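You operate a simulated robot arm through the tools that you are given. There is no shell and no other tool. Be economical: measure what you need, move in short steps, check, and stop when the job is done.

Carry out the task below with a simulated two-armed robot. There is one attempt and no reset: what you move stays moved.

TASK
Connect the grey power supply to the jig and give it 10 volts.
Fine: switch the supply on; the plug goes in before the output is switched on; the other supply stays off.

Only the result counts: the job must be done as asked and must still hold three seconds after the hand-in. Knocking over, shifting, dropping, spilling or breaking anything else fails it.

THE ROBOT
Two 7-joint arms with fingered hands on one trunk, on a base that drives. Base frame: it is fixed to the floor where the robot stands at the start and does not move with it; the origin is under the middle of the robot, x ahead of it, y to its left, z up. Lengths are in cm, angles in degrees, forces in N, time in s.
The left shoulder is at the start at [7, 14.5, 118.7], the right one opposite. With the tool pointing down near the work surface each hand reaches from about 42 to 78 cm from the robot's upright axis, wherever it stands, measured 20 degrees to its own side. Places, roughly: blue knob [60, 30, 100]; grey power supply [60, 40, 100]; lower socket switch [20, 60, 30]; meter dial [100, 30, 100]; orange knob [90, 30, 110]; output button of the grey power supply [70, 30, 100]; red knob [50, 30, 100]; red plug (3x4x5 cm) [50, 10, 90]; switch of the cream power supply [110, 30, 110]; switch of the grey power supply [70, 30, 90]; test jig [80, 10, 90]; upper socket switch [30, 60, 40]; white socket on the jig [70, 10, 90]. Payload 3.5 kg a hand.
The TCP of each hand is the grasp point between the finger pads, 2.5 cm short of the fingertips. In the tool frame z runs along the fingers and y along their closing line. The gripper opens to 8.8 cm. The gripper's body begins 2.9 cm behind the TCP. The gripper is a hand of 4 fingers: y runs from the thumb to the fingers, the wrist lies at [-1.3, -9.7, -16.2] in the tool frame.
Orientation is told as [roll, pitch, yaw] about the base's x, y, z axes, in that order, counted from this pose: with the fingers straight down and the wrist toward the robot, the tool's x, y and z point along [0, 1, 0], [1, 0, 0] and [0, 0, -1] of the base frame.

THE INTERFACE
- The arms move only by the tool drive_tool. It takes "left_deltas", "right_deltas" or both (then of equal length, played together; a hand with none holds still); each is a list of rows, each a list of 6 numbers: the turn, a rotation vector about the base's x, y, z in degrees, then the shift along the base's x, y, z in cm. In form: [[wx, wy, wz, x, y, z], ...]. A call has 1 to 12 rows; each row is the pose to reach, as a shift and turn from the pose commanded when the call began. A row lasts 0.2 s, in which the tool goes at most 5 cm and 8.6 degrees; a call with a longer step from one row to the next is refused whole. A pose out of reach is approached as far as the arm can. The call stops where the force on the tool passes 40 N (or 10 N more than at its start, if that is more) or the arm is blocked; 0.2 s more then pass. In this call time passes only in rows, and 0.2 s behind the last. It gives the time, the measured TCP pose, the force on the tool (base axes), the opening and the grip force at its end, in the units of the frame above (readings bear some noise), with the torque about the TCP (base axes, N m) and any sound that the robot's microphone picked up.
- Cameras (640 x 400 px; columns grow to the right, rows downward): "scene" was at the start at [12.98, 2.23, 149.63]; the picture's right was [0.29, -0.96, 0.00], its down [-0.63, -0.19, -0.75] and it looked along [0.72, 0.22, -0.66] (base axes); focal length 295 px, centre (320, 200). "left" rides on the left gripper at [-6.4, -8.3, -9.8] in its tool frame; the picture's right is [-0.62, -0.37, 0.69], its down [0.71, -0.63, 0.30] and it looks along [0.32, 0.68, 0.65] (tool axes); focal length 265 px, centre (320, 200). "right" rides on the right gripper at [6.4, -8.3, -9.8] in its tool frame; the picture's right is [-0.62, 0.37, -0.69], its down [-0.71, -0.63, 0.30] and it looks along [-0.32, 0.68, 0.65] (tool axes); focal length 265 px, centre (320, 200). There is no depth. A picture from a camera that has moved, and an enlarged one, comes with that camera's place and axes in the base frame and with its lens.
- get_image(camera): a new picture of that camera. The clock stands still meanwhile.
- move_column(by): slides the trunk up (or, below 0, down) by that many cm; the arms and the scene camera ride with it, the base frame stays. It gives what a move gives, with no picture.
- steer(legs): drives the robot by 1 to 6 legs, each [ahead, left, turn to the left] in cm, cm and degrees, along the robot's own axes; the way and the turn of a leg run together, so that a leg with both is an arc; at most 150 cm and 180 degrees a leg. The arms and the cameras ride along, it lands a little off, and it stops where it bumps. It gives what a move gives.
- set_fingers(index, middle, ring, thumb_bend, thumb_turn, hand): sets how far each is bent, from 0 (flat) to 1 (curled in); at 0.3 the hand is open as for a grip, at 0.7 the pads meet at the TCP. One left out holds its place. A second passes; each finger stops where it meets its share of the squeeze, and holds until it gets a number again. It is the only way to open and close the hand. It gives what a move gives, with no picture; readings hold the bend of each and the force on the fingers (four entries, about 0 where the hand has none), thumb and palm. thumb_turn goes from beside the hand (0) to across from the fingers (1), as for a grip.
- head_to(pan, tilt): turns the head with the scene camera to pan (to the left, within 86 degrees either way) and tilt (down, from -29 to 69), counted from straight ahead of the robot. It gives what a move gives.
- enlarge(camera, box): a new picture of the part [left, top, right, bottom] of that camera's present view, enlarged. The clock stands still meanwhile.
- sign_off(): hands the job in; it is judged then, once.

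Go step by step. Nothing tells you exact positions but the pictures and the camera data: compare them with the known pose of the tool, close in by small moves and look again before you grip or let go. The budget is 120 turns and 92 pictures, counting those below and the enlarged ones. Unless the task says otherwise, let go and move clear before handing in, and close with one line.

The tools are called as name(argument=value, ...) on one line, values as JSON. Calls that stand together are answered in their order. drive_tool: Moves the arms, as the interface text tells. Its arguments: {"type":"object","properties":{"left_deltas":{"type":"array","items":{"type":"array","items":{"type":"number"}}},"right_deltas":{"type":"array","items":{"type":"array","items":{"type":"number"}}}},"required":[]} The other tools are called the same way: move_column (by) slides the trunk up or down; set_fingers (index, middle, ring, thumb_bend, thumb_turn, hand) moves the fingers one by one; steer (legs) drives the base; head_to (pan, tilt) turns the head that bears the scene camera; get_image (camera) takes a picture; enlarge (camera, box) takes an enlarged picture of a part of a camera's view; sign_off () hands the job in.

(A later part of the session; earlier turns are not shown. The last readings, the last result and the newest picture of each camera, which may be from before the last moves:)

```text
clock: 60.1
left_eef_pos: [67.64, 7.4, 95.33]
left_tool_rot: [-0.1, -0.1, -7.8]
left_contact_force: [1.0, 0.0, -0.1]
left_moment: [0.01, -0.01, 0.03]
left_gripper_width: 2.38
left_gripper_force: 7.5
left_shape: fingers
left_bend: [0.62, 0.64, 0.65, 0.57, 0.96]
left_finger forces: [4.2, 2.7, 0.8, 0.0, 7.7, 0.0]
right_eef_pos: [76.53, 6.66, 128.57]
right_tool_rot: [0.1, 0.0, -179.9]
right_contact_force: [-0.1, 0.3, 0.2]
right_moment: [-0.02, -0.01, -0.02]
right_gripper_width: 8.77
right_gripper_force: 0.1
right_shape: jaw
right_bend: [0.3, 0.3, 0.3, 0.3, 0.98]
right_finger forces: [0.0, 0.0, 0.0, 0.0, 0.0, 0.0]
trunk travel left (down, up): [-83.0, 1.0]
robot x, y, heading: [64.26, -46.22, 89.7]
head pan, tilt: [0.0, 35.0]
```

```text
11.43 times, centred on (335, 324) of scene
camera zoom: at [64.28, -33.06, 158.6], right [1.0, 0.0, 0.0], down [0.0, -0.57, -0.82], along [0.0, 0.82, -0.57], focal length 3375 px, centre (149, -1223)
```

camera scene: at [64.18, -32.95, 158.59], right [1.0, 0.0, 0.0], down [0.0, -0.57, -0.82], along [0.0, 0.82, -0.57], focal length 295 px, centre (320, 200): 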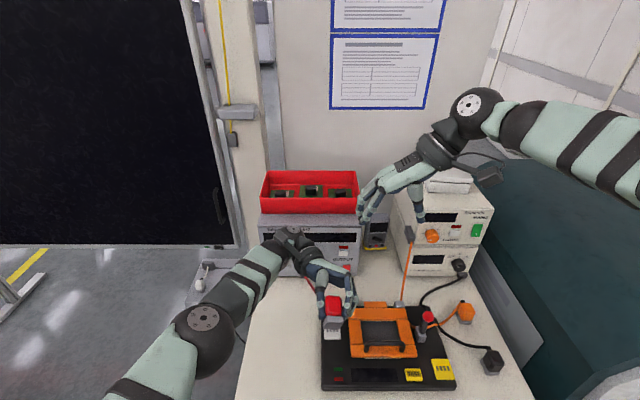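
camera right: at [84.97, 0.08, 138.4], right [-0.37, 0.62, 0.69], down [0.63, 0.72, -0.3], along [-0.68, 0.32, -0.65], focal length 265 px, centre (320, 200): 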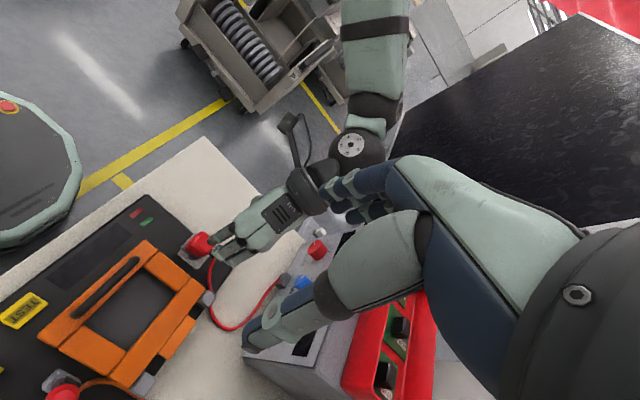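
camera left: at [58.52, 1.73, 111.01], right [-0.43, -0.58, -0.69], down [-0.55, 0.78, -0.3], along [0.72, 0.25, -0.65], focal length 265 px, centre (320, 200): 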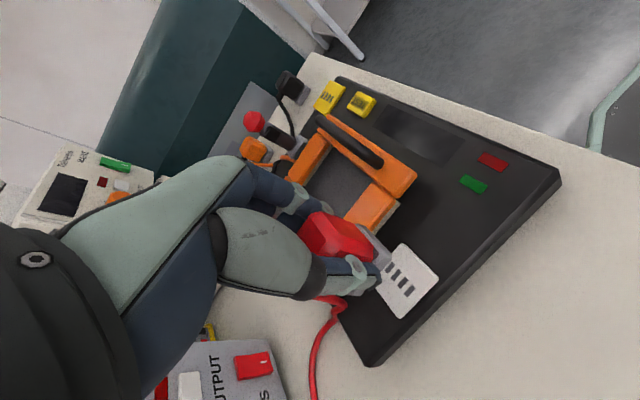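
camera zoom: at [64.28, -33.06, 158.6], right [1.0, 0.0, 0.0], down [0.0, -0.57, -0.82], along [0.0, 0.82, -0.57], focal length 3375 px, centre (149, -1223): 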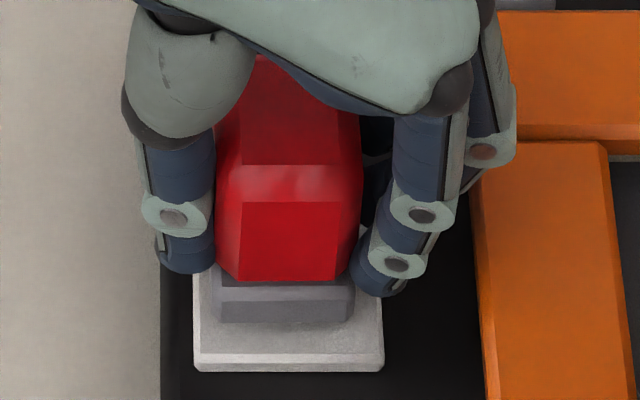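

drive_tool(left_deltas=[[0, 0, -1, 0.17, -0.12, 0], [0, 0, -1, 0.17, -0.12, -0.4]])

set_fingers(hand="left", index=0.55, middle=0.55, ring=0.55, thumb_bend=0.5)

drive_tool(left_deltas=[[0, 0, 0, 0.05, 0, 2], [0, 0, 0, 0.05, 0, 5], [0, 0, 0, 0.05, 0, 9], [0, 0, 0, 0.05, 0, 12]])

enlarge(camera="scene", box=[310, 307, 360, 342])

```text
clock: 60.7
left_eef_pos: [67.7, 7.31, 95.01]
left_tool_rot: [0.0, 0.0, -8.9]
left_contact_force: [1.2, 0.5, -0.6]
left_moment: [0.01, 0.0, -0.02]
left_gripper_width: 2.38
left_gripper_force: 7.6
left_shape: fingers
left_bend: [0.62, 0.64, 0.65, 0.57, 0.96]
left_finger forces: [4.2, 2.7, 1.1, 0.0, 7.8, 0.0]
right_eef_pos: [76.53, 6.5, 128.49]
right_tool_rot: [0.0, 0.0, -179.9]
right_contact_force: [0.7, 0.6, 0.1]
right_moment: [-0.02, 0.01, -0.02]
right_gripper_width: 8.76
right_gripper_force: 0.1
right_shape: jaw
right_bend: [0.3, 0.3, 0.3, 0.3, 0.98]
right_finger forces: [0.0, 0.0, 0.0, 0.1, 0.0, 0.0]
trunk travel left (down, up): [-83.0, 1.0]
robot x, y, heading: [64.1, -46.63, 90.1]
head pan, tilt: [0.0, 35.0]
```

```text
clock: 61.7
left_eef_pos: [67.87, 7.45, 95.06]
left_tool_rot: [0.1, 0.0, -8.9]
left_contact_force: [0.0, 0.3, 0.1]
left_moment: [0.0, -0.02, 0.04]
left_gripper_width: 3.55
left_gripper_force: 0.3
left_shape: fingers
left_bend: [0.55, 0.56, 0.55, 0.5, 0.97]
left_finger forces: [0.0, 0.4, 0.0, 0.0, 0.0, 0.0]
right_eef_pos: [76.53, 6.54, 128.56]
right_tool_rot: [0.0, 0.0, -179.9]
right_contact_force: [-0.3, -0.2, 0.9]
right_moment: [0.0, -0.02, 0.0]
right_gripper_width: 8.75
right_gripper_force: 0.1
right_shape: jaw
right_bend: [0.3, 0.3, 0.3, 0.3, 0.98]
right_finger forces: [0.1, 0.0, 0.0, 0.1, 0.1, 0.0]
trunk travel left (down, up): [-83.0, 1.0]
robot x, y, heading: [64.35, -46.39, 90.4]
head pan, tilt: [0.0, 35.0]
```

```text
clock: 62.7
left_eef_pos: [67.98, 7.18, 107.0]
left_tool_rot: [0.0, 0.0, -8.8]
left_contact_force: [-0.2, 0.7, -0.7]
left_moment: [-0.04, 0.02, 0.02]
left_gripper_width: 3.56
left_gripper_force: 0.0
left_shape: fingers
left_bend: [0.55, 0.55, 0.55, 0.5, 0.97]
left_finger forces: [0.1, 0.0, 0.0, 0.0, 0.0, 0.0]
right_eef_pos: [76.51, 6.48, 128.64]
right_tool_rot: [0.0, 0.1, -179.9]
right_contact_force: [-0.5, 0.0, -0.7]
right_moment: [-0.03, 0.05, -0.02]
right_gripper_width: 8.76
right_gripper_force: 0.2
right_shape: jaw
right_bend: [0.3, 0.3, 0.3, 0.3, 0.98]
right_finger forces: [0.2, 0.1, 0.0, 0.0, 0.0, 0.1]
trunk travel left (down, up): [-83.0, 1.0]
robot x, y, heading: [64.46, -46.68, 90.0]
head pan, tilt: [0.0, 35.0]
```

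```text
11.43 times, centred on (335, 324) of scene
camera zoom: at [64.26, -33.13, 158.6], right [1.0, 0.0, 0.0], down [0.0, -0.57, -0.82], along [0.0, 0.82, -0.57], focal length 3375 px, centre (149, -1223)
```

zoom: 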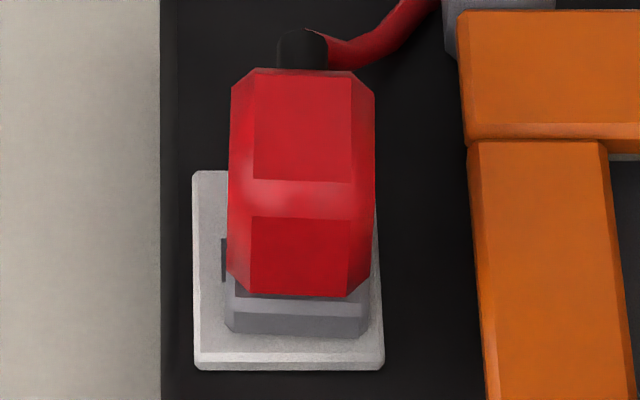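

Within about 1.5 mm and 3°. Now I close the fingers and push down on the plug's top.

set_fingers(hand="left", index=0.7, middle=0.7, ring=0.7, thumb_bend=0.7)

drive_tool(left_deltas=[[0, 0, 0, -0.65, 0.85, 0], [0, 0, 0, -0.65, 0.85, -3], [0, 0, 0, -0.65, 0.85, -5.5], [0, 0, 0, -0.65, 0.85, -7], [0, 0, 0, -0.65, 0.85, -7.6], [0, 0, 0, -0.65, 0.85, -8.1], [0, 0, 0, -0.65, 0.85, -8.6], [0, 0, 0, -0.65, 0.85, -9.0], [0, 0, 0, -0.65, 0.85, -9.4]])

enlarge(camera="scene", box=[310, 307, 360, 342])

```text
clock: 63.7
left_eef_pos: [67.93, 7.25, 106.99]
left_tool_rot: [0.0, 0.0, -8.8]
left_contact_force: [0.4, -1.1, 0.2]
left_moment: [0.03, -0.01, -0.01]
left_gripper_width: 0.0
left_gripper_force: 0.0
left_shape: fingers
left_bend: [0.7, 0.7, 0.7, 0.7, 0.97]
left_finger forces: [0.0, 0.0, 0.0, 0.0, 0.0, 0.0]
right_eef_pos: [76.59, 6.58, 128.51]
right_tool_rot: [0.1, 0.1, -179.9]
right_contact_force: [-0.6, 0.2, 0.5]
right_moment: [-0.01, 0.03, 0.0]
right_gripper_width: 8.77
right_gripper_force: 0.1
right_shape: jaw
right_bend: [0.3, 0.3, 0.3, 0.3, 0.98]
right_finger forces: [0.0, 0.0, 0.0, 0.0, 0.0, 0.0]
trunk travel left (down, up): [-83.0, 1.0]
robot x, y, heading: [64.34, -46.51, 90.2]
head pan, tilt: [0.0, 35.0]
```

```text
clock: 65.7
left_eef_pos: [67.32, 8.44, 98.63]
left_tool_rot: [1.3, -0.4, -9.0]
left_contact_force: [-5.2, -2.1, 21.6]
left_moment: [-0.21, 0.32, -0.03]
left_gripper_width: 0.03
left_gripper_force: 11.0
left_shape: fingers
left_bend: [0.7, 0.7, 0.7, 0.7, 0.95]
left_finger forces: [0.1, 0.0, 0.0, 0.0, 21.1, 0.0]
right_eef_pos: [76.33, 6.29, 128.71]
right_tool_rot: [-0.1, 0.0, -180.0]
right_contact_force: [0.1, -0.6, 0.0]
right_moment: [0.01, -0.02, -0.03]
right_gripper_width: 8.76
right_gripper_force: 0.1
right_shape: jaw
right_bend: [0.3, 0.3, 0.3, 0.3, 0.98]
right_finger forces: [0.1, 0.0, 0.0, 0.1, 0.1, 0.0]
trunk travel left (down, up): [-83.0, 1.0]
robot x, y, heading: [64.64, -46.51, 89.9]
head pan, tilt: [0.0, 35.0]
stopped in row 9 (left hand): the force on the tool passed its limit at 42 N (the readings are from after the stop); the commanded pose is now the measured one
```

```text
11.43 times, centred on (335, 324) of scene
camera zoom: at [64.18, -33.25, 158.61], right [1.0, 0.0, 0.0], down [0.0, -0.57, -0.82], along [0.0, 0.82, -0.57], focal length 3375 px, centre (149, -1223)
```

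zoom: 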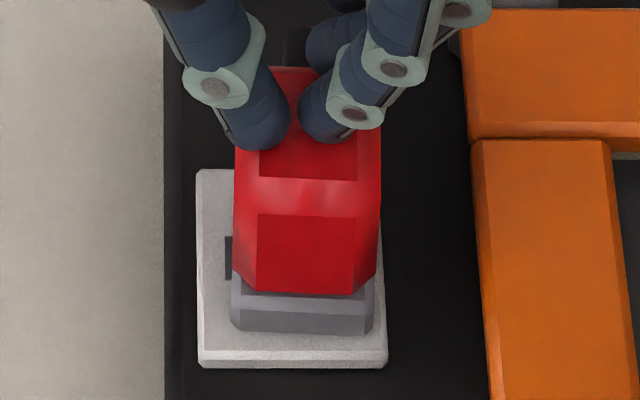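

42 N on top did not seat it with 2 mm / 3° of misalignment. I go back to regrip and align more exactly, allowing for the release shift.

drive_tool(left_deltas=[[0, 0, 0, 0, 0, 4], [0, 0, 0, 0.55, -1, 8]])

set_fingers(hand="left", index=0.55, middle=0.55, ring=0.55, thumb_bend=0.48)

drive_tool(left_deltas=[[0, 0, 0, 0, 0, -4], [0, 0, 0, 0, 0, -8], [0, 0, 0, 0, 0, -10.5], [0, 0, 0, 0, 0, -11.6]])

set_fingers(hand="left", index=0.67, middle=0.67, ring=0.67, thumb_bend=0.67)

drive_tool(left_deltas=[[0, 0, 0, 0, 0, 0.4]])

enlarge(camera="scene", box=[310, 307, 360, 342])

enlarge(camera="left", box=[320, 180, 440, 300])

```text
clock: 66.3
left_eef_pos: [68.01, 7.28, 106.19]
left_tool_rot: [0.8, -0.3, -8.9]
left_contact_force: [0.1, 0.2, 0.6]
left_moment: [0.04, -0.01, 0.04]
left_gripper_width: 0.0
left_gripper_force: 0.0
left_shape: fingers
left_bend: [0.7, 0.7, 0.7, 0.7, 0.97]
left_finger forces: [0.0, 0.0, 0.0, 0.0, 0.1, 0.0]
right_eef_pos: [76.5, 6.31, 128.64]
right_tool_rot: [-0.1, 0.1, -179.9]
right_contact_force: [0.8, 1.0, -0.7]
right_moment: [0.02, 0.01, -0.01]
right_gripper_width: 8.78
right_gripper_force: 0.1
right_shape: jaw
right_bend: [0.3, 0.3, 0.3, 0.3, 0.98]
right_finger forces: [0.1, 0.1, 0.1, 0.0, 0.1, 0.0]
trunk travel left (down, up): [-83.0, 1.0]
robot x, y, heading: [64.14, -47.13, 90.0]
head pan, tilt: [0.0, 35.0]
```

```text
clock: 67.3
left_eef_pos: [67.84, 7.45, 106.23]
left_tool_rot: [0.8, -0.3, -8.9]
left_contact_force: [-0.3, -0.5, 0.2]
left_moment: [0.0, 0.04, 0.0]
left_gripper_width: 3.79
left_gripper_force: 0.0
left_shape: fingers
left_bend: [0.55, 0.55, 0.55, 0.48, 0.97]
left_finger forces: [0.0, 0.0, 0.0, 0.0, 0.1, 0.0]
right_eef_pos: [76.44, 6.59, 128.5]
right_tool_rot: [-0.1, -0.1, -179.9]
right_contact_force: [-0.9, 0.3, -0.2]
right_moment: [0.02, -0.05, 0.01]
right_gripper_width: 8.76
right_gripper_force: 0.0
right_shape: jaw
right_bend: [0.3, 0.3, 0.3, 0.3, 0.98]
right_finger forces: [0.1, 0.1, 0.0, 0.0, 0.1, 0.0]
trunk travel left (down, up): [-83.0, 1.0]
robot x, y, heading: [64.13, -46.82, 90.2]
head pan, tilt: [0.0, 35.0]
```

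```text
clock: 68.3
left_eef_pos: [67.86, 7.57, 94.73]
left_tool_rot: [1.0, -0.5, -8.8]
left_contact_force: [-1.3, 0.7, 8.0]
left_moment: [0.05, -0.18, 0.02]
left_gripper_width: 3.77
left_gripper_force: 3.7
left_shape: fingers
left_bend: [0.55, 0.56, 0.56, 0.48, 0.97]
left_finger forces: [0.0, 6.9, 0.3, 0.0, 0.1, 0.0]
right_eef_pos: [76.31, 6.48, 128.6]
right_tool_rot: [-0.1, 0.1, -179.8]
right_contact_force: [0.4, 0.7, -0.6]
right_moment: [-0.01, -0.01, -0.02]
right_gripper_width: 8.77
right_gripper_force: 0.1
right_shape: jaw
right_bend: [0.3, 0.3, 0.3, 0.3, 0.98]
right_finger forces: [0.0, 0.0, 0.0, 0.1, 0.0, 0.0]
trunk travel left (down, up): [-83.0, 1.0]
robot x, y, heading: [64.23, -46.55, 90.0]
head pan, tilt: [0.0, 35.0]
```

```text
clock: 69.3
left_eef_pos: [67.87, 7.54, 94.66]
left_tool_rot: [0.9, -0.3, -8.9]
left_contact_force: [-1.6, -0.5, 1.2]
left_moment: [-0.01, -0.02, 0.02]
left_gripper_width: 2.36
left_gripper_force: 7.8
left_shape: fingers
left_bend: [0.62, 0.64, 0.66, 0.57, 0.96]
left_finger forces: [4.2, 2.7, 0.9, 0.0, 8.0, 0.0]
right_eef_pos: [76.48, 6.43, 128.59]
right_tool_rot: [-0.1, 0.0, -179.9]
right_contact_force: [0.4, -0.8, -0.3]
right_moment: [0.02, -0.03, -0.01]
right_gripper_width: 8.76
right_gripper_force: 0.0
right_shape: jaw
right_bend: [0.3, 0.3, 0.3, 0.3, 0.98]
right_finger forces: [0.1, 0.1, 0.0, 0.1, 0.0, 0.0]
trunk travel left (down, up): [-83.0, 1.0]
robot x, y, heading: [64.24, -46.62, 90.1]
head pan, tilt: [0.0, 35.0]
```

```text
clock: 69.7
left_eef_pos: [67.83, 7.46, 95.01]
left_tool_rot: [0.6, -0.3, -8.9]
left_contact_force: [-0.5, 0.2, -0.4]
left_moment: [0.04, 0.04, -0.01]
left_gripper_width: 2.4
left_gripper_force: 7.7
left_shape: fingers
left_bend: [0.61, 0.64, 0.66, 0.57, 0.96]
left_finger forces: [4.2, 2.5, 0.9, 0.1, 7.7, 0.1]
right_eef_pos: [76.46, 6.58, 128.55]
right_tool_rot: [0.0, 0.0, -179.9]
right_contact_force: [0.1, -0.2, -0.3]
right_moment: [-0.01, 0.0, 0.02]
right_gripper_width: 8.75
right_gripper_force: 0.1
right_shape: jaw
right_bend: [0.3, 0.3, 0.3, 0.3, 0.98]
right_finger forces: [0.1, 0.0, 0.0, 0.0, 0.1, 0.1]
trunk travel left (down, up): [-83.0, 1.0]
robot x, y, heading: [64.49, -46.87, 90.0]
head pan, tilt: [0.0, 35.0]
```

```text
11.43 times, centred on (335, 324) of scene
camera zoom: at [64.27, -33.02, 158.59], right [1.0, 0.0, 0.0], down [0.0, -0.57, -0.82], along [0.0, 0.82, -0.57], focal length 3375 px, centre (149, -1223)
```

zoom: 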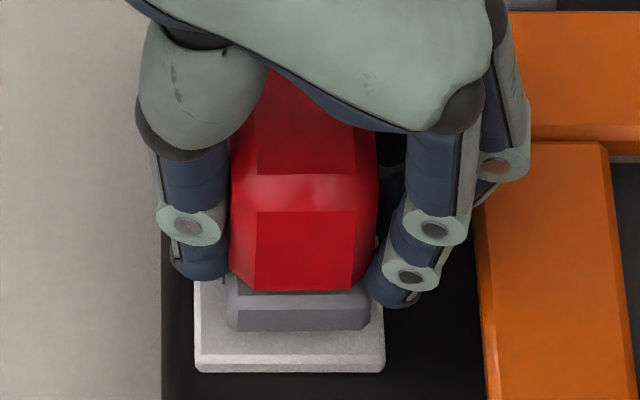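

```text
3.33 times, centred on (380, 240) of left
camera zoom: at [58.72, 2.29, 104.83], right [-0.45, -0.55, -0.7], down [-0.51, 0.81, -0.3], along [0.73, 0.22, -0.65], focal length 885 px, centre (120, 67)
```

zoom: 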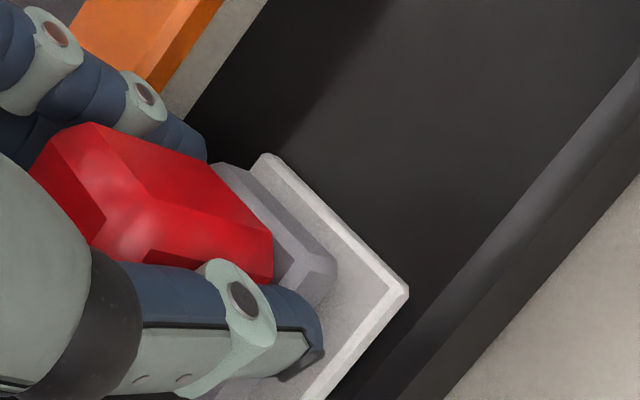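

drive_tool(left_deltas=[[0, 0, 2.8, -0.25, -0.03, 0], [0, 0, 2.8, -0.25, -0.03, -0.35]])

set_fingers(hand="left", index=0.55, middle=0.55, ring=0.55, thumb_bend=0.5)

drive_tool(left_deltas=[[0, 0, 0, 0.05, 0, 2], [0, 0, 0, 0.05, 0, 5], [0, 0, 0, 0.05, 0, 9], [0, 0, 0, 0.05, 0, 12]])

enlarge(camera="scene", box=[310, 307, 360, 342])

```text
clock: 70.3
left_eef_pos: [67.65, 7.45, 94.75]
left_tool_rot: [0.8, -0.2, -6.1]
left_contact_force: [-0.4, -0.2, -0.9]
left_moment: [-0.01, 0.0, 0.0]
left_gripper_width: 2.42
left_gripper_force: 7.7
left_shape: fingers
left_bend: [0.61, 0.64, 0.66, 0.58, 0.96]
left_finger forces: [4.2, 2.5, 0.8, 0.0, 7.7, 0.0]
right_eef_pos: [76.47, 6.65, 128.51]
right_tool_rot: [0.0, 0.0, -179.9]
right_contact_force: [0.5, -0.4, 0.3]
right_moment: [-0.01, -0.02, -0.01]
right_gripper_width: 8.77
right_gripper_force: 0.0
right_shape: jaw
right_bend: [0.3, 0.3, 0.3, 0.3, 0.98]
right_finger forces: [0.0, 0.0, 0.1, 0.0, 0.0, 0.1]
trunk travel left (down, up): [-83.0, 1.0]
robot x, y, heading: [64.41, -46.86, 90.2]
head pan, tilt: [0.0, 35.0]
```

```text
clock: 71.3
left_eef_pos: [67.64, 7.41, 94.74]
left_tool_rot: [0.8, -0.3, -6.1]
left_contact_force: [-1.3, 0.6, 2.3]
left_moment: [0.03, -0.03, 0.03]
left_gripper_width: 3.55
left_gripper_force: 1.7
left_shape: fingers
left_bend: [0.55, 0.57, 0.55, 0.5, 0.97]
left_finger forces: [0.0, 2.9, 0.0, 0.1, 0.1, 0.1]
right_eef_pos: [76.4, 6.49, 128.62]
right_tool_rot: [0.0, 0.0, -179.9]
right_contact_force: [0.2, 1.4, 0.6]
right_moment: [-0.02, -0.01, 0.01]
right_gripper_width: 8.77
right_gripper_force: 0.1
right_shape: jaw
right_bend: [0.3, 0.3, 0.3, 0.3, 0.98]
right_finger forces: [0.1, 0.1, 0.0, 0.1, 0.0, 0.1]
trunk travel left (down, up): [-83.0, 1.0]
robot x, y, heading: [64.43, -46.77, 90.1]
head pan, tilt: [0.0, 35.0]
```

```text
clock: 72.3
left_eef_pos: [67.68, 7.47, 106.7]
left_tool_rot: [0.6, -0.4, -6.0]
left_contact_force: [0.2, -0.6, -0.9]
left_moment: [-0.03, -0.02, 0.03]
left_gripper_width: 3.57
left_gripper_force: 0.1
left_shape: fingers
left_bend: [0.55, 0.55, 0.55, 0.5, 0.97]
left_finger forces: [0.0, 0.0, 0.0, 0.0, 0.0, 0.0]
right_eef_pos: [76.55, 6.46, 128.57]
right_tool_rot: [0.0, 0.0, -179.9]
right_contact_force: [0.0, -0.1, 0.4]
right_moment: [-0.01, 0.01, -0.01]
right_gripper_width: 8.79
right_gripper_force: 0.0
right_shape: jaw
right_bend: [0.3, 0.3, 0.3, 0.3, 0.98]
right_finger forces: [0.0, 0.0, 0.1, 0.0, 0.0, 0.0]
trunk travel left (down, up): [-83.0, 1.0]
robot x, y, heading: [64.52, -46.81, 90.1]
head pan, tilt: [0.0, 35.0]
```

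```text
11.43 times, centred on (335, 324) of scene
camera zoom: at [64.26, -33.11, 158.6], right [1.0, 0.0, 0.0], down [0.0, -0.57, -0.82], along [0.0, 0.82, -0.57], focal length 3375 px, centre (149, -1223)
```

zoom: 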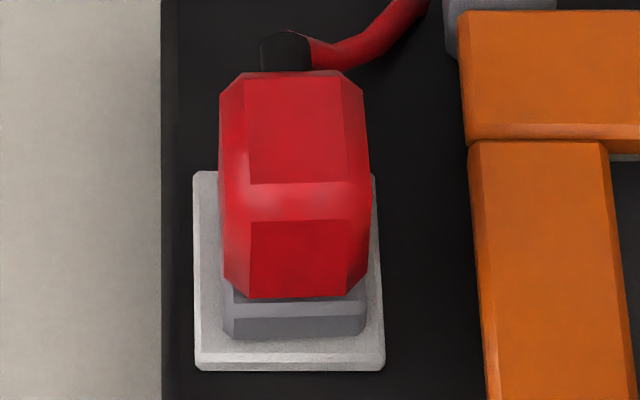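

Within about 1 mm and 2° now. Push from the top again, centred.

set_fingers(hand="left", index=0.7, middle=0.7, ring=0.7, thumb_bend=0.7)

drive_tool(left_deltas=[[0, 0, 0, -0.35, 0, 0], [0, 0, 0, -0.35, 0, -3], [0, 0, 0, -0.35, 0, -5.5], [0, 0, 0, -0.35, 0, -7], [0, 0, 0, -0.35, 0, -7.5], [0, 0, 0, -0.35, 0, -8], [0, 0, 0, -0.35, 0, -8.4], [0, 0, 0, -0.35, 0, -8.7], [0, 0, 0, -0.35, 0, -9], [0, 0, 0, -0.35, 0, -9.3], [0, 0, 0, -0.35, 0, -9.6]])

enlarge(camera="scene", box=[310, 307, 360, 342])

```text
clock: 73.3
left_eef_pos: [67.69, 7.64, 106.65]
left_tool_rot: [0.8, -0.2, -6.1]
left_contact_force: [0.2, 0.3, 0.0]
left_moment: [0.01, 0.02, 0.01]
left_gripper_width: 0.0
left_gripper_force: 0.1
left_shape: fingers
left_bend: [0.7, 0.7, 0.7, 0.7, 0.97]
left_finger forces: [0.0, 0.1, 0.1, 0.1, 0.0, 0.1]
right_eef_pos: [76.48, 6.57, 128.58]
right_tool_rot: [0.1, 0.0, -179.9]
right_contact_force: [-0.2, 0.5, 0.7]
right_moment: [0.01, -0.01, 0.03]
right_gripper_width: 8.77
right_gripper_force: 0.0
right_shape: jaw
right_bend: [0.3, 0.3, 0.3, 0.3, 0.98]
right_finger forces: [0.0, 0.1, 0.1, 0.1, 0.1, 0.0]
trunk travel left (down, up): [-83.0, 1.0]
robot x, y, heading: [64.81, -46.75, 90.2]
head pan, tilt: [0.0, 35.0]
```

```text
clock: 75.3
left_eef_pos: [67.35, 7.93, 98.64]
left_tool_rot: [1.8, -0.7, -6.1]
left_contact_force: [-4.9, -1.6, 22.6]
left_moment: [-0.22, 0.36, -0.05]
left_gripper_width: 0.0
left_gripper_force: 10.7
left_shape: fingers
left_bend: [0.7, 0.7, 0.7, 0.7, 0.96]
left_finger forces: [0.0, 0.0, 0.0, 0.0, 22.1, 0.0]
right_eef_pos: [76.33, 6.4, 128.63]
right_tool_rot: [-0.1, -0.1, -179.9]
right_contact_force: [0.2, -0.6, -0.7]
right_moment: [-0.01, 0.01, -0.01]
right_gripper_width: 8.77
right_gripper_force: 0.0
right_shape: jaw
right_bend: [0.3, 0.3, 0.3, 0.3, 0.98]
right_finger forces: [0.0, 0.0, 0.1, 0.0, 0.1, 0.0]
trunk travel left (down, up): [-83.0, 1.0]
robot x, y, heading: [64.56, -46.49, 89.9]
head pan, tilt: [0.0, 35.0]
heard: snap
stopped in row 9 (left hand): the force on the tool passed its limit at 43 N (the readings are from after the stop); the commanded pose is now the measured one
```

```text
11.43 times, centred on (335, 324) of scene
camera zoom: at [64.17, -33.24, 158.61], right [1.0, 0.0, 0.0], down [0.0, -0.57, -0.82], along [0.0, 0.82, -0.57], focal length 3375 px, centre (149, -1223)
```

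zoom: 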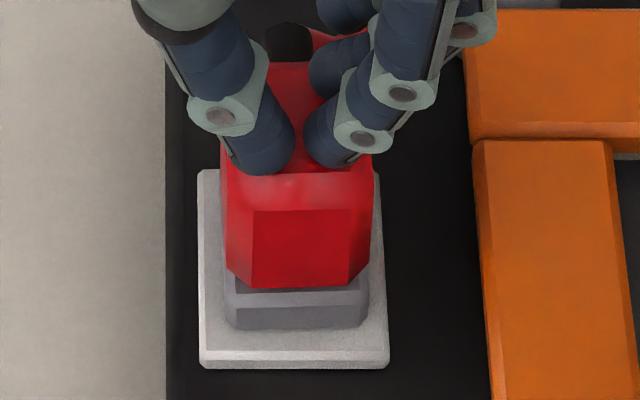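

A snap was heard — the plug is in. I lift the left hand away and look at the plug and the panel.

drive_tool(left_deltas=[[0, 0, 0, 0, 0, 4], [0, 0, 0, -2, -1, 8], [0, 0, 0, -6, -3, 10], [0, 0, 0, -11, -4, 10], [0, 0, 0, -16, -5, 10], [0, 0, 0, -20, -6, 10]])

enlarge(camera="scene", box=[255, 210, 385, 340])

enlarge(camera="scene", box=[325, 235, 365, 280])

```text
refused: row 4 steps farther than a row can; nothing moved
```

```text
3.08 times, centred on (320, 275) of scene
camera zoom: at [64.17, -33.24, 158.61], right [1.0, 0.0, 0.0], down [0.0, -0.57, -0.82], along [0.0, 0.82, -0.57], focal length 909 px, centre (320, -31)
```

zoom: 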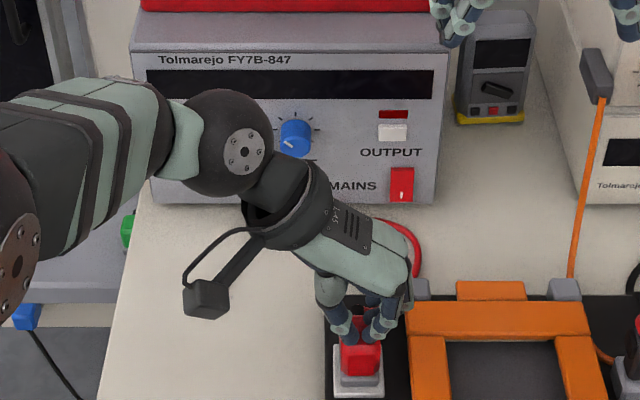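

```text
8.89 times, centred on (345, 258) of scene
camera zoom: at [64.17, -33.24, 158.61], right [1.0, 0.0, 0.0], down [0.0, -0.57, -0.82], along [0.0, 0.82, -0.57], focal length 2625 px, centre (98, -311)
```

zoom: 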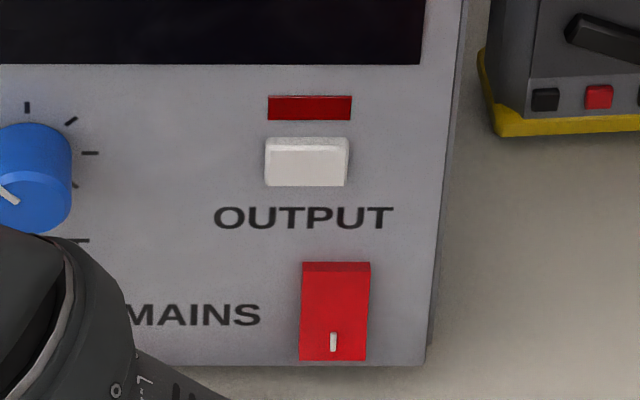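

drive_tool(left_deltas=[[0, 0, 0, 0, 0, 4], [0, 0, 0, -1.5, -1, 8], [0, 0, 0, -5, -2, 10], [0, 0, 0, -9.5, -3, 10.5], [0, 0, 0, -14, -4, 11], [0, 0, 0, -18, -5, 11.5]])

set_fingers(hand="right", index=0.7, middle=0.7, ring=0.7, thumb_bend=0.7)

drive_tool(right_deltas=[[7.5, 0, 0, 0, 0, 0], [15, 0, 0, 0, 0, 0], [22.5, 0, 0, 0, 0, 0], [30, 0, 0, -1, 0, -2], [37.5, 0, 0, -2, 1, -5], [45, 0, 0, -3, 2, -8], [45, 0, 0, -3.5, 3, -12], [45, 0, 0, -4.2, 5, -16], [45, 0, 0, -4.2, 7, -20]])

get_image(camera="scene")

```text
clock: 76.7
left_eef_pos: [49.12, 2.8, 109.84]
left_tool_rot: [1.5, -0.6, -6.3]
left_contact_force: [-0.7, 0.0, 0.2]
left_moment: [0.02, 0.0, 0.03]
left_gripper_width: 0.0
left_gripper_force: 0.0
left_shape: fingers
left_bend: [0.7, 0.7, 0.7, 0.7, 0.97]
left_finger forces: [0.0, 0.0, 0.0, 0.0, 0.1, 0.0]
right_eef_pos: [76.23, 6.39, 128.55]
right_tool_rot: [0.0, 0.1, -179.9]
right_contact_force: [-0.4, -0.1, -0.7]
right_moment: [-0.02, -0.02, 0.02]
right_gripper_width: 8.79
right_gripper_force: 0.1
right_shape: jaw
right_bend: [0.3, 0.3, 0.3, 0.3, 0.98]
right_finger forces: [0.1, 0.1, 0.0, 0.0, 0.0, 0.0]
trunk travel left (down, up): [-83.0, 1.0]
robot x, y, heading: [64.37, -46.96, 90.0]
head pan, tilt: [0.0, 35.0]
```

```text
clock: 77.7
left_eef_pos: [49.39, 2.94, 109.82]
left_tool_rot: [1.5, -0.5, -6.2]
left_contact_force: [-0.1, -0.3, 0.0]
left_moment: [-0.02, 0.04, 0.02]
left_gripper_width: 0.0
left_gripper_force: 0.0
left_shape: fingers
left_bend: [0.7, 0.7, 0.7, 0.7, 0.97]
left_finger forces: [0.1, 0.1, 0.0, 0.1, 0.0, 0.1]
right_eef_pos: [76.48, 6.61, 128.6]
right_tool_rot: [0.0, 0.0, -179.8]
right_contact_force: [0.1, 0.7, -0.1]
right_moment: [-0.02, -0.02, 0.03]
right_gripper_width: 0.01
right_gripper_force: 0.1
right_shape: fingers
right_bend: [0.7, 0.7, 0.7, 0.7, 0.98]
right_finger forces: [0.0, 0.0, 0.0, 0.0, 0.1, 0.0]
trunk travel left (down, up): [-83.0, 1.0]
robot x, y, heading: [64.33, -46.43, 89.9]
head pan, tilt: [0.0, 35.0]
```

```text
clock: 79.7
left_eef_pos: [49.44, 3.02, 109.61]
left_tool_rot: [1.3, -0.5, -6.2]
left_contact_force: [0.0, -0.2, -0.3]
left_moment: [-0.02, 0.01, -0.01]
left_gripper_width: 0.01
left_gripper_force: 0.0
left_shape: fingers
left_bend: [0.7, 0.7, 0.7, 0.7, 0.97]
left_finger forces: [0.0, 0.0, 0.1, 0.0, 0.0, 0.1]
right_eef_pos: [72.4, 13.71, 108.4]
right_tool_rot: [-45.0, 0.1, -180.0]
right_contact_force: [-0.2, 0.3, -0.2]
right_moment: [0.0, 0.02, -0.01]
right_gripper_width: 0.0
right_gripper_force: 0.1
right_shape: fingers
right_bend: [0.7, 0.7, 0.7, 0.7, 0.98]
right_finger forces: [0.1, 0.1, 0.0, 0.1, 0.0, 0.0]
trunk travel left (down, up): [-83.0, 1.0]
robot x, y, heading: [64.35, -46.93, 90.1]
head pan, tilt: [0.0, 35.0]
```

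```text
26 pictures are left
camera scene: at [64.26, -32.76, 158.58], right [1.0, 0.0, 0.0], down [0.0, -0.58, -0.82], along [0.0, 0.82, -0.58], focal length 295 px, centre (320, 200)
```

scene: 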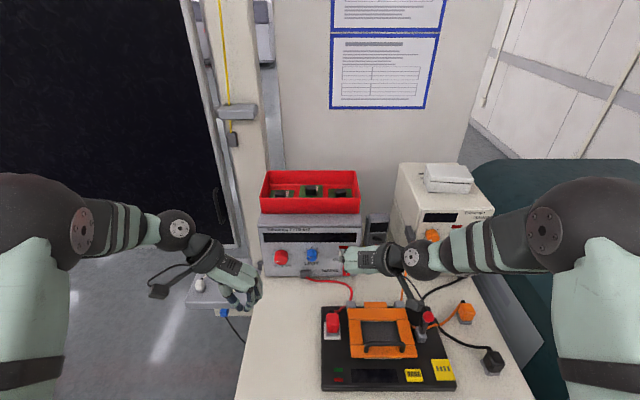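

I'll use index and thumb as a pointed tip: curl the middle and ring fingers, then approach the lower half of the MAINS rocker at about (72.1, 26.8, 90.3).

set_fingers(hand="right", middle=1.0, ring=1.0)

drive_tool(right_deltas=[[0, 0, 0, 0, 2, -3], [0, 0, 0, -0.1, 4, -6], [0, 0, 0, -0.2, 6, -9], [0, 0, 0, -0.3, 7.5, -12], [0, 0, 0, -0.3, 9, -15.3]])

enlarge(camera="scene", box=[310, 215, 430, 305])

get_image(camera="right")

```text
clock: 80.7
left_eef_pos: [49.3, 2.87, 109.8]
left_tool_rot: [1.4, -0.6, -6.2]
left_contact_force: [-0.2, -0.5, -0.3]
left_moment: [0.04, -0.05, -0.03]
left_gripper_width: 0.0
left_gripper_force: 0.0
left_shape: fingers
left_bend: [0.7, 0.7, 0.7, 0.7, 0.97]
left_finger forces: [0.0, 0.1, 0.0, 0.0, 0.0, 0.0]
right_eef_pos: [72.31, 13.59, 108.56]
right_tool_rot: [-45.1, 0.1, -179.9]
right_contact_force: [0.2, 1.0, -0.8]
right_moment: [0.02, 0.01, 0.04]
right_gripper_width: 0.0
right_gripper_force: 0.0
right_shape: fingers
right_bend: [0.7, 1.0, 1.0, 0.7, 0.98]
right_finger forces: [0.1, 0.1, 0.1, 0.0, 0.0, 0.0]
trunk travel left (down, up): [-83.0, 1.0]
robot x, y, heading: [64.26, -46.89, 90.3]
head pan, tilt: [0.0, 35.0]
```

```text
clock: 81.9
left_eef_pos: [49.27, 2.96, 109.74]
left_tool_rot: [1.4, -0.5, -6.1]
left_contact_force: [0.6, -0.6, 0.1]
left_moment: [-0.02, -0.01, 0.01]
left_gripper_width: 0.0
left_gripper_force: 0.0
left_shape: fingers
left_bend: [0.7, 0.7, 0.7, 0.7, 0.97]
left_finger forces: [0.1, 0.0, 0.0, 0.0, 0.0, 0.0]
right_eef_pos: [71.98, 22.66, 93.09]
right_tool_rot: [-44.9, 0.0, -179.9]
right_contact_force: [-0.1, 0.2, 0.5]
right_moment: [-0.02, 0.01, -0.05]
right_gripper_width: 0.0
right_gripper_force: 0.1
right_shape: fingers
right_bend: [0.7, 1.0, 1.0, 0.7, 0.98]
right_finger forces: [0.0, 0.1, 0.1, 0.0, 0.1, 0.1]
trunk travel left (down, up): [-83.0, 1.0]
robot x, y, heading: [64.16, -46.64, 90.3]
head pan, tilt: [0.0, 35.0]
```

```text
4.44 times, centred on (370, 260) of scene
camera zoom: at [64.3, -32.87, 158.59], right [1.0, 0.0, 0.0], down [0.0, -0.57, -0.82], along [0.0, 0.82, -0.57], focal length 1312 px, centre (98, -67)
```

zoom: 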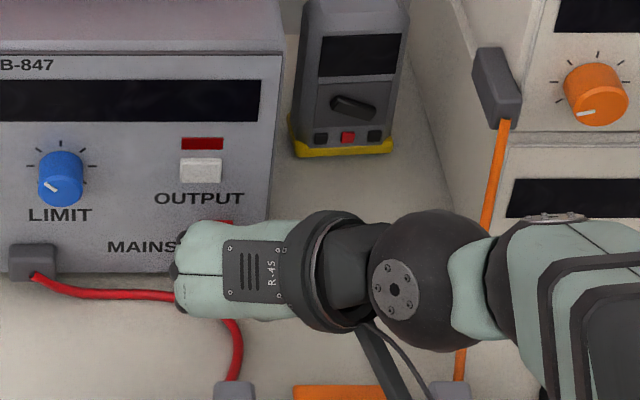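

```text
24 pictures are left
camera right: at [80.37, 11.1, 95.58], right [-0.37, -0.05, 0.93], down [0.63, 0.72, 0.29], along [-0.68, 0.69, -0.23], focal length 265 px, centre (320, 200)
```

right: 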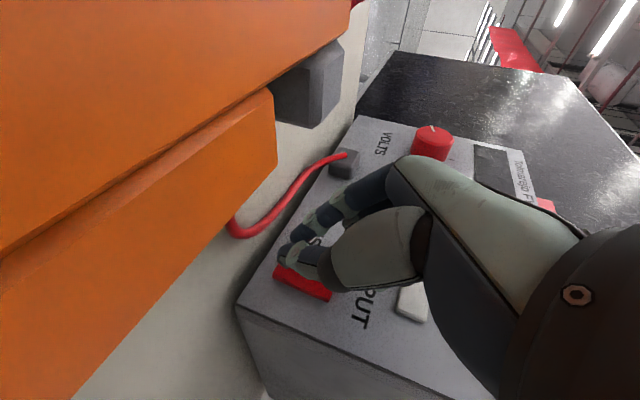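

The fingertip is lined up with the rocker's lower end. I press +y in small steps.

drive_tool(right_deltas=[[0, 0, 0, 0, 1, 0], [0, 0, 0, 0, 1.8, 0], [0, 0, 0, 0, 2.3, 0], [0, 0, 0, 0, 2.7, 0], [0, 0, 0, 0, 3.0, 0]])

get_image(camera="right")

```text
clock: 83.1
left_eef_pos: [49.36, 2.15, 110.23]
left_tool_rot: [1.7, -0.4, -6.1]
left_contact_force: [-0.6, -0.5, -0.7]
left_moment: [0.01, 0.0, 0.01]
left_gripper_width: 0.0
left_gripper_force: 0.2
left_shape: fingers
left_bend: [0.7, 0.7, 0.7, 0.7, 0.97]
left_finger forces: [0.0, 0.0, 0.0, 0.0, 0.0, 0.0]
right_eef_pos: [71.84, 24.53, 93.29]
right_tool_rot: [-44.5, 0.1, -179.6]
right_contact_force: [-1.7, -38.4, -2.6]
right_moment: [-0.84, 0.04, 0.21]
right_gripper_width: 0.0
right_gripper_force: 19.8
right_shape: fingers
right_bend: [0.71, 1.0, 1.0, 0.7, 0.96]
right_finger forces: [35.3, 0.1, 0.1, 0.0, 4.0, 0.0]
trunk travel left (down, up): [-83.0, 1.0]
robot x, y, heading: [64.31, -46.68, 90.2]
head pan, tilt: [0.0, 35.0]
heard: click
```

```text
23 pictures are left
camera right: at [80.27, 13.09, 95.81], right [-0.37, -0.05, 0.93], down [0.62, 0.73, 0.29], along [-0.69, 0.68, -0.24], focal length 265 px, centre (320, 200)
```

right: 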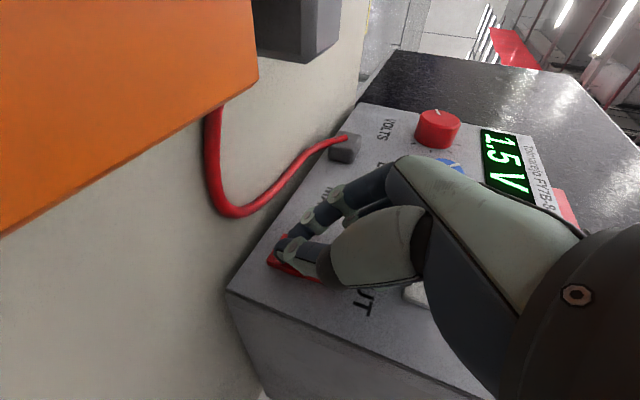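

The mains click came and the display shows 1.5 V. I retract the right hand and ready the left hand for the VOLTS knob.

drive_tool(right_deltas=[[0, 0, 0, 0, -2, 0], [0, 0, 0, 0, -3, 2], [0, 0, 0, 0, -4, 6], [0, 0, 0, 1, -6, 10], [0, 0, 0, 3, -8, 13]], left_deltas=[[0, 0, 1.5, 0, 0, 0], [0, 0, 3, 0, 0, 0], [-0.7, 0.3, 4.5, 0, 0, 0], [-1.4, 0.5, 6, 0, 0, 0], [-1.4, 0.5, 6.2, 0, 0, 0]])

set_fingers(hand="left", index=0.4, middle=0.4, ring=0.4, thumb_bend=0.4)

drive_tool(left_deltas=[[8.2, 0, 0, 0, 0, 0], [16.4, 0, 0, 0, 0, 0], [24.6, 0, 0, 0, 0, 0], [32.8, 0, 0, 0.5, 0, 0], [41, 0, 0, 1, 1, -1], [49.2, 0, 0, 1.5, 2, -2], [57.4, 0, 0, 2, 3, -3.5], [65.6, 0, 0, 2.5, 4.5, -5], [73.8, 0, 0, 3, 6, -7], [82, 0, 0, 3.5, 8, -9], [90, 0, 0, 4.1, 10, -11.4]])

get_image(camera="scene")

get_image(camera="left")

```text
clock: 84.3
left_eef_pos: [49.43, 2.68, 109.97]
left_tool_rot: [0.1, -0.1, 0.1]
left_contact_force: [-0.2, 0.5, -0.4]
left_moment: [0.03, 0.0, -0.01]
left_gripper_width: 0.0
left_gripper_force: 0.0
left_shape: fingers
left_bend: [0.7, 0.7, 0.7, 0.7, 0.97]
left_finger forces: [0.0, 0.0, 0.0, 0.0, 0.0, 0.1]
right_eef_pos: [75.09, 17.5, 106.4]
right_tool_rot: [-45.2, 0.0, -180.0]
right_contact_force: [-0.2, 1.1, -0.6]
right_moment: [0.03, 0.0, 0.02]
right_gripper_width: 0.0
right_gripper_force: 0.0
right_shape: fingers
right_bend: [0.7, 1.0, 1.0, 0.7, 0.97]
right_finger forces: [0.0, 0.0, 0.1, 0.1, 0.1, 0.0]
trunk travel left (down, up): [-83.0, 1.0]
robot x, y, heading: [64.18, -46.6, 90.1]
head pan, tilt: [0.0, 35.0]
```

```text
clock: 85.3
left_eef_pos: [49.39, 2.81, 109.88]
left_tool_rot: [0.0, -0.1, 0.1]
left_contact_force: [0.1, -0.2, 0.2]
left_moment: [-0.03, 0.01, 0.01]
left_gripper_width: 6.29
left_gripper_force: 0.0
left_shape: fingers
left_bend: [0.4, 0.4, 0.4, 0.4, 0.97]
left_finger forces: [0.0, 0.1, 0.0, 0.0, 0.0, 0.0]
right_eef_pos: [74.83, 17.58, 106.21]
right_tool_rot: [-45.0, 0.1, -179.9]
right_contact_force: [-0.1, 0.0, -0.7]
right_moment: [-0.01, -0.02, 0.06]
right_gripper_width: 0.0
right_gripper_force: 0.1
right_shape: fingers
right_bend: [0.7, 1.0, 1.0, 0.7, 0.97]
right_finger forces: [0.0, 0.0, 0.0, 0.1, 0.0, 0.0]
trunk travel left (down, up): [-83.0, 1.0]
robot x, y, heading: [64.49, -46.66, 90.4]
head pan, tilt: [0.0, 35.0]
```

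```text
clock: 87.7
left_eef_pos: [53.48, 12.96, 98.34]
left_tool_rot: [90.2, -0.2, -0.1]
left_contact_force: [0.6, 0.1, -0.2]
left_moment: [0.02, 0.01, 0.01]
left_gripper_width: 6.31
left_gripper_force: 0.0
left_shape: fingers
left_bend: [0.4, 0.4, 0.4, 0.4, 0.97]
left_finger forces: [0.0, 0.0, 0.1, 0.0, 0.1, 0.0]
right_eef_pos: [75.01, 17.7, 106.08]
right_tool_rot: [-45.0, 0.1, -179.9]
right_contact_force: [0.8, 0.9, 0.4]
right_moment: [0.01, -0.02, 0.0]
right_gripper_width: 0.0
right_gripper_force: 0.0
right_shape: fingers
right_bend: [0.7, 1.0, 1.0, 0.7, 0.97]
right_finger forces: [0.1, 0.0, 0.1, 0.0, 0.0, 0.0]
trunk travel left (down, up): [-83.0, 1.0]
robot x, y, heading: [64.3, -46.64, 90.0]
head pan, tilt: [0.0, 35.0]
```

```text
22 pictures are left
camera scene: at [64.2, -32.88, 158.59], right [1.0, 0.0, 0.0], down [0.0, -0.57, -0.82], along [0.0, 0.82, -0.57], focal length 295 px, centre (320, 200)
```

scene: 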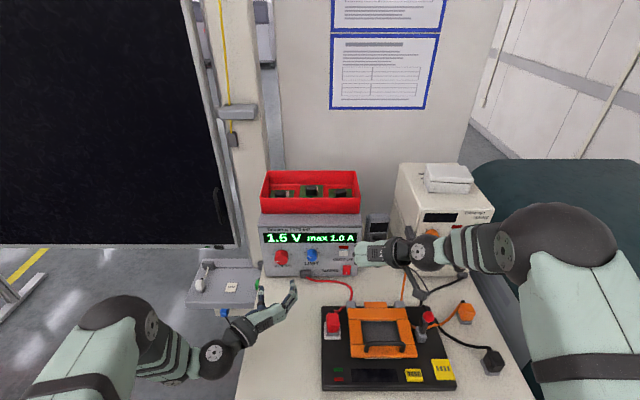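

```text
21 pictures are left
camera left: at [45.24, 3.06, 92.09], right [-0.37, 0.69, -0.62], down [-0.63, 0.3, 0.71], along [0.68, 0.65, 0.33], focal length 265 px, centre (320, 200)
```

left: 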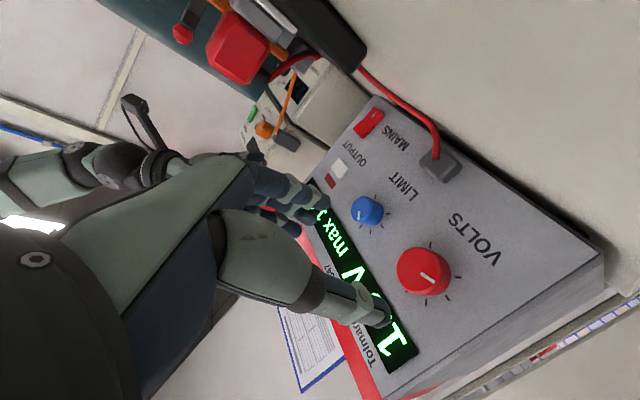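

The display reads "1.5 V max 1.0 A". The knob axis is at (53.3, 98.4); I move the open left hand onto it.

drive_tool(left_deltas=[[0, 0, 0, -0.1, 3, 0], [0, 0, 0, -0.15, 6, 0.05], [0, 0, 0, -0.15, 8, 0.05], [0, 0, 0, -0.15, 9.5, 0.05], [0, 0, 0, -0.15, 10.5, 0.05]])

get_image(camera="left")

enlarge(camera="scene", box=[230, 205, 370, 295])

```text
clock: 88.9
left_eef_pos: [53.2, 23.31, 98.53]
left_tool_rot: [90.0, -0.1, -0.2]
left_contact_force: [-0.3, -0.3, -0.3]
left_moment: [-0.04, 0.01, 0.01]
left_gripper_width: 6.31
left_gripper_force: 0.0
left_shape: fingers
left_bend: [0.4, 0.4, 0.4, 0.4, 0.97]
left_finger forces: [0.0, 0.0, 0.0, 0.1, 0.0, 0.0]
right_eef_pos: [74.93, 17.65, 106.18]
right_tool_rot: [-45.0, 0.1, -179.8]
right_contact_force: [-0.1, 0.5, -1.0]
right_moment: [-0.01, 0.01, -0.03]
right_gripper_width: 0.01
right_gripper_force: 0.1
right_shape: fingers
right_bend: [0.7, 1.0, 1.0, 0.7, 0.97]
right_finger forces: [0.0, 0.0, 0.0, 0.1, 0.0, 0.0]
trunk travel left (down, up): [-83.0, 1.0]
robot x, y, heading: [64.07, -47.04, 90.2]
head pan, tilt: [0.0, 35.0]
```

```text
20 pictures are left
camera left: at [45.04, 13.46, 92.17], right [-0.37, 0.69, -0.62], down [-0.63, 0.31, 0.71], along [0.68, 0.65, 0.33], focal length 265 px, centre (320, 200)
```

left: 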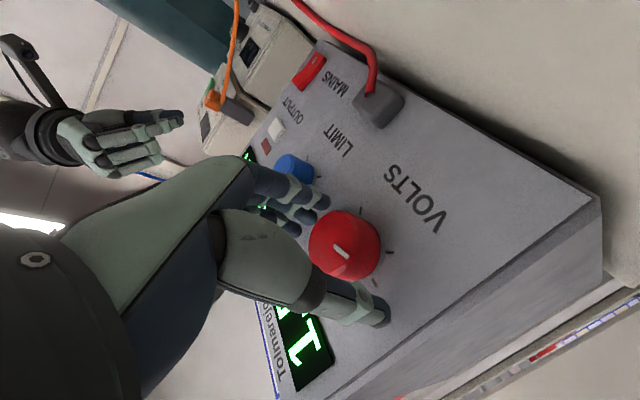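

```text
4.44 times, centred on (300, 250) of scene
camera zoom: at [64.24, -32.99, 158.6], right [1.0, 0.0, 0.0], down [0.0, -0.57, -0.82], along [0.0, 0.82, -0.57], focal length 1312 px, centre (409, -22)
```

zoom: 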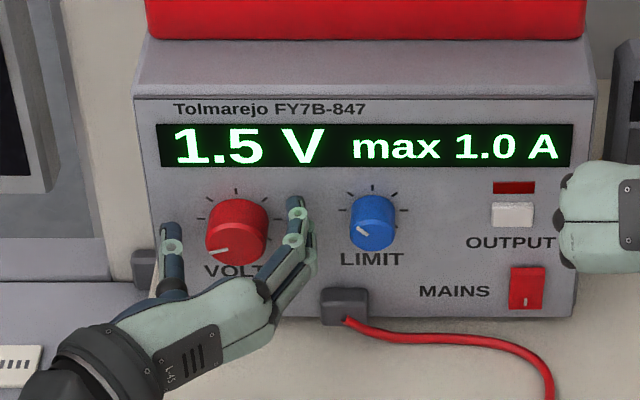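

Well centred. I go 0.6 cm deeper, close on the knob, and turn +30° clockwise, then read the display.

drive_tool(left_deltas=[[0, 0, 0, 0.1, 0.6, -0.1]])

set_fingers(hand="left", index=0.65, middle=0.65, ring=0.65, thumb_bend=0.65)

drive_tool(left_deltas=[[0, 6, 0, 0, 0, 0], [0, 12, 0, 0, 0, 0], [0, 18, 0, 0, 0, 0], [0, 24, 0, 0, 0, 0], [0, 30, 0, 0, 0, 0]])

enlarge(camera="scene", box=[230, 205, 370, 295])

```text
clock: 89.3
left_eef_pos: [53.46, 23.85, 98.46]
left_tool_rot: [90.0, -0.2, -0.2]
left_contact_force: [-1.1, -2.5, 0.6]
left_moment: [0.03, -0.03, -0.07]
left_gripper_width: 6.3
left_gripper_force: 0.7
left_shape: fingers
left_bend: [0.4, 0.4, 0.4, 0.4, 0.97]
left_finger forces: [0.0, 1.7, 0.0, 0.0, 0.2, 0.0]
right_eef_pos: [74.84, 17.54, 106.19]
right_tool_rot: [-45.0, 0.1, -179.8]
right_contact_force: [-0.4, -0.2, -0.3]
right_moment: [0.03, 0.01, -0.01]
right_gripper_width: 0.0
right_gripper_force: 0.1
right_shape: fingers
right_bend: [0.7, 1.0, 1.0, 0.7, 0.97]
right_finger forces: [0.0, 0.1, 0.1, 0.0, 0.0, 0.0]
trunk travel left (down, up): [-83.0, 1.0]
robot x, y, heading: [64.36, -46.39, 90.2]
head pan, tilt: [0.0, 35.0]
```

```text
clock: 90.3
left_eef_pos: [53.54, 23.79, 98.38]
left_tool_rot: [90.0, -0.1, -0.2]
left_contact_force: [4.0, -4.5, -1.0]
left_moment: [0.01, 0.0, -0.19]
left_gripper_width: 3.03
left_gripper_force: 9.3
left_shape: fingers
left_bend: [0.56, 0.6, 0.65, 0.56, 0.97]
left_finger forces: [5.6, 7.2, 0.0, 0.1, 6.9, 0.0]
right_eef_pos: [75.04, 17.52, 106.26]
right_tool_rot: [-45.1, 0.1, -180.0]
right_contact_force: [-0.2, 0.0, -0.1]
right_moment: [-0.05, 0.01, -0.05]
right_gripper_width: 0.02
right_gripper_force: 0.1
right_shape: fingers
right_bend: [0.7, 1.0, 1.0, 0.7, 0.97]
right_finger forces: [0.1, 0.1, 0.0, 0.1, 0.1, 0.0]
trunk travel left (down, up): [-83.0, 1.0]
robot x, y, heading: [64.43, -46.5, 90.1]
head pan, tilt: [0.0, 35.0]
```

```text
clock: 91.5
left_eef_pos: [53.66, 23.78, 98.47]
left_tool_rot: [89.8, 30.0, -0.3]
left_contact_force: [6.1, -5.9, -0.2]
left_moment: [-0.01, -0.05, -0.24]
left_gripper_width: 3.01
left_gripper_force: 12.0
left_shape: fingers
left_bend: [0.56, 0.6, 0.65, 0.57, 0.96]
left_finger forces: [6.7, 10.7, 0.0, 0.0, 6.4, 0.0]
right_eef_pos: [75.09, 17.5, 106.18]
right_tool_rot: [-45.3, 0.0, -179.8]
right_contact_force: [-0.3, -0.2, 0.0]
right_moment: [0.0, -0.02, 0.02]
right_gripper_width: 0.0
right_gripper_force: 0.1
right_shape: fingers
right_bend: [0.7, 1.0, 1.0, 0.7, 0.97]
right_finger forces: [0.0, 0.0, 0.0, 0.1, 0.0, 0.0]
trunk travel left (down, up): [-83.0, 1.0]
robot x, y, heading: [64.43, -46.64, 90.2]
head pan, tilt: [0.0, 35.0]
```

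```text
4.44 times, centred on (300, 250) of scene
camera zoom: at [64.51, -33.19, 158.61], right [1.0, 0.0, 0.0], down [0.0, -0.57, -0.82], along [0.0, 0.82, -0.57], focal length 1312 px, centre (409, -22)
```

zoom: 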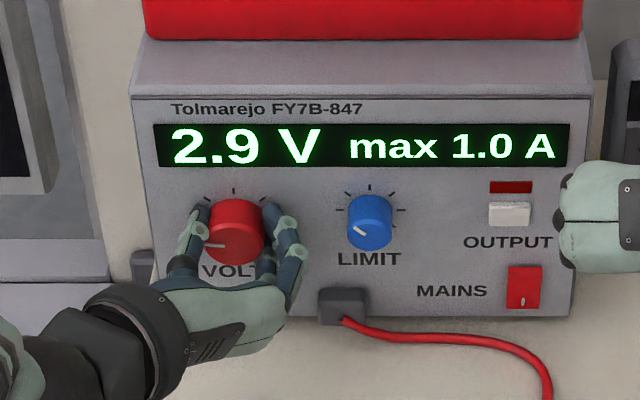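

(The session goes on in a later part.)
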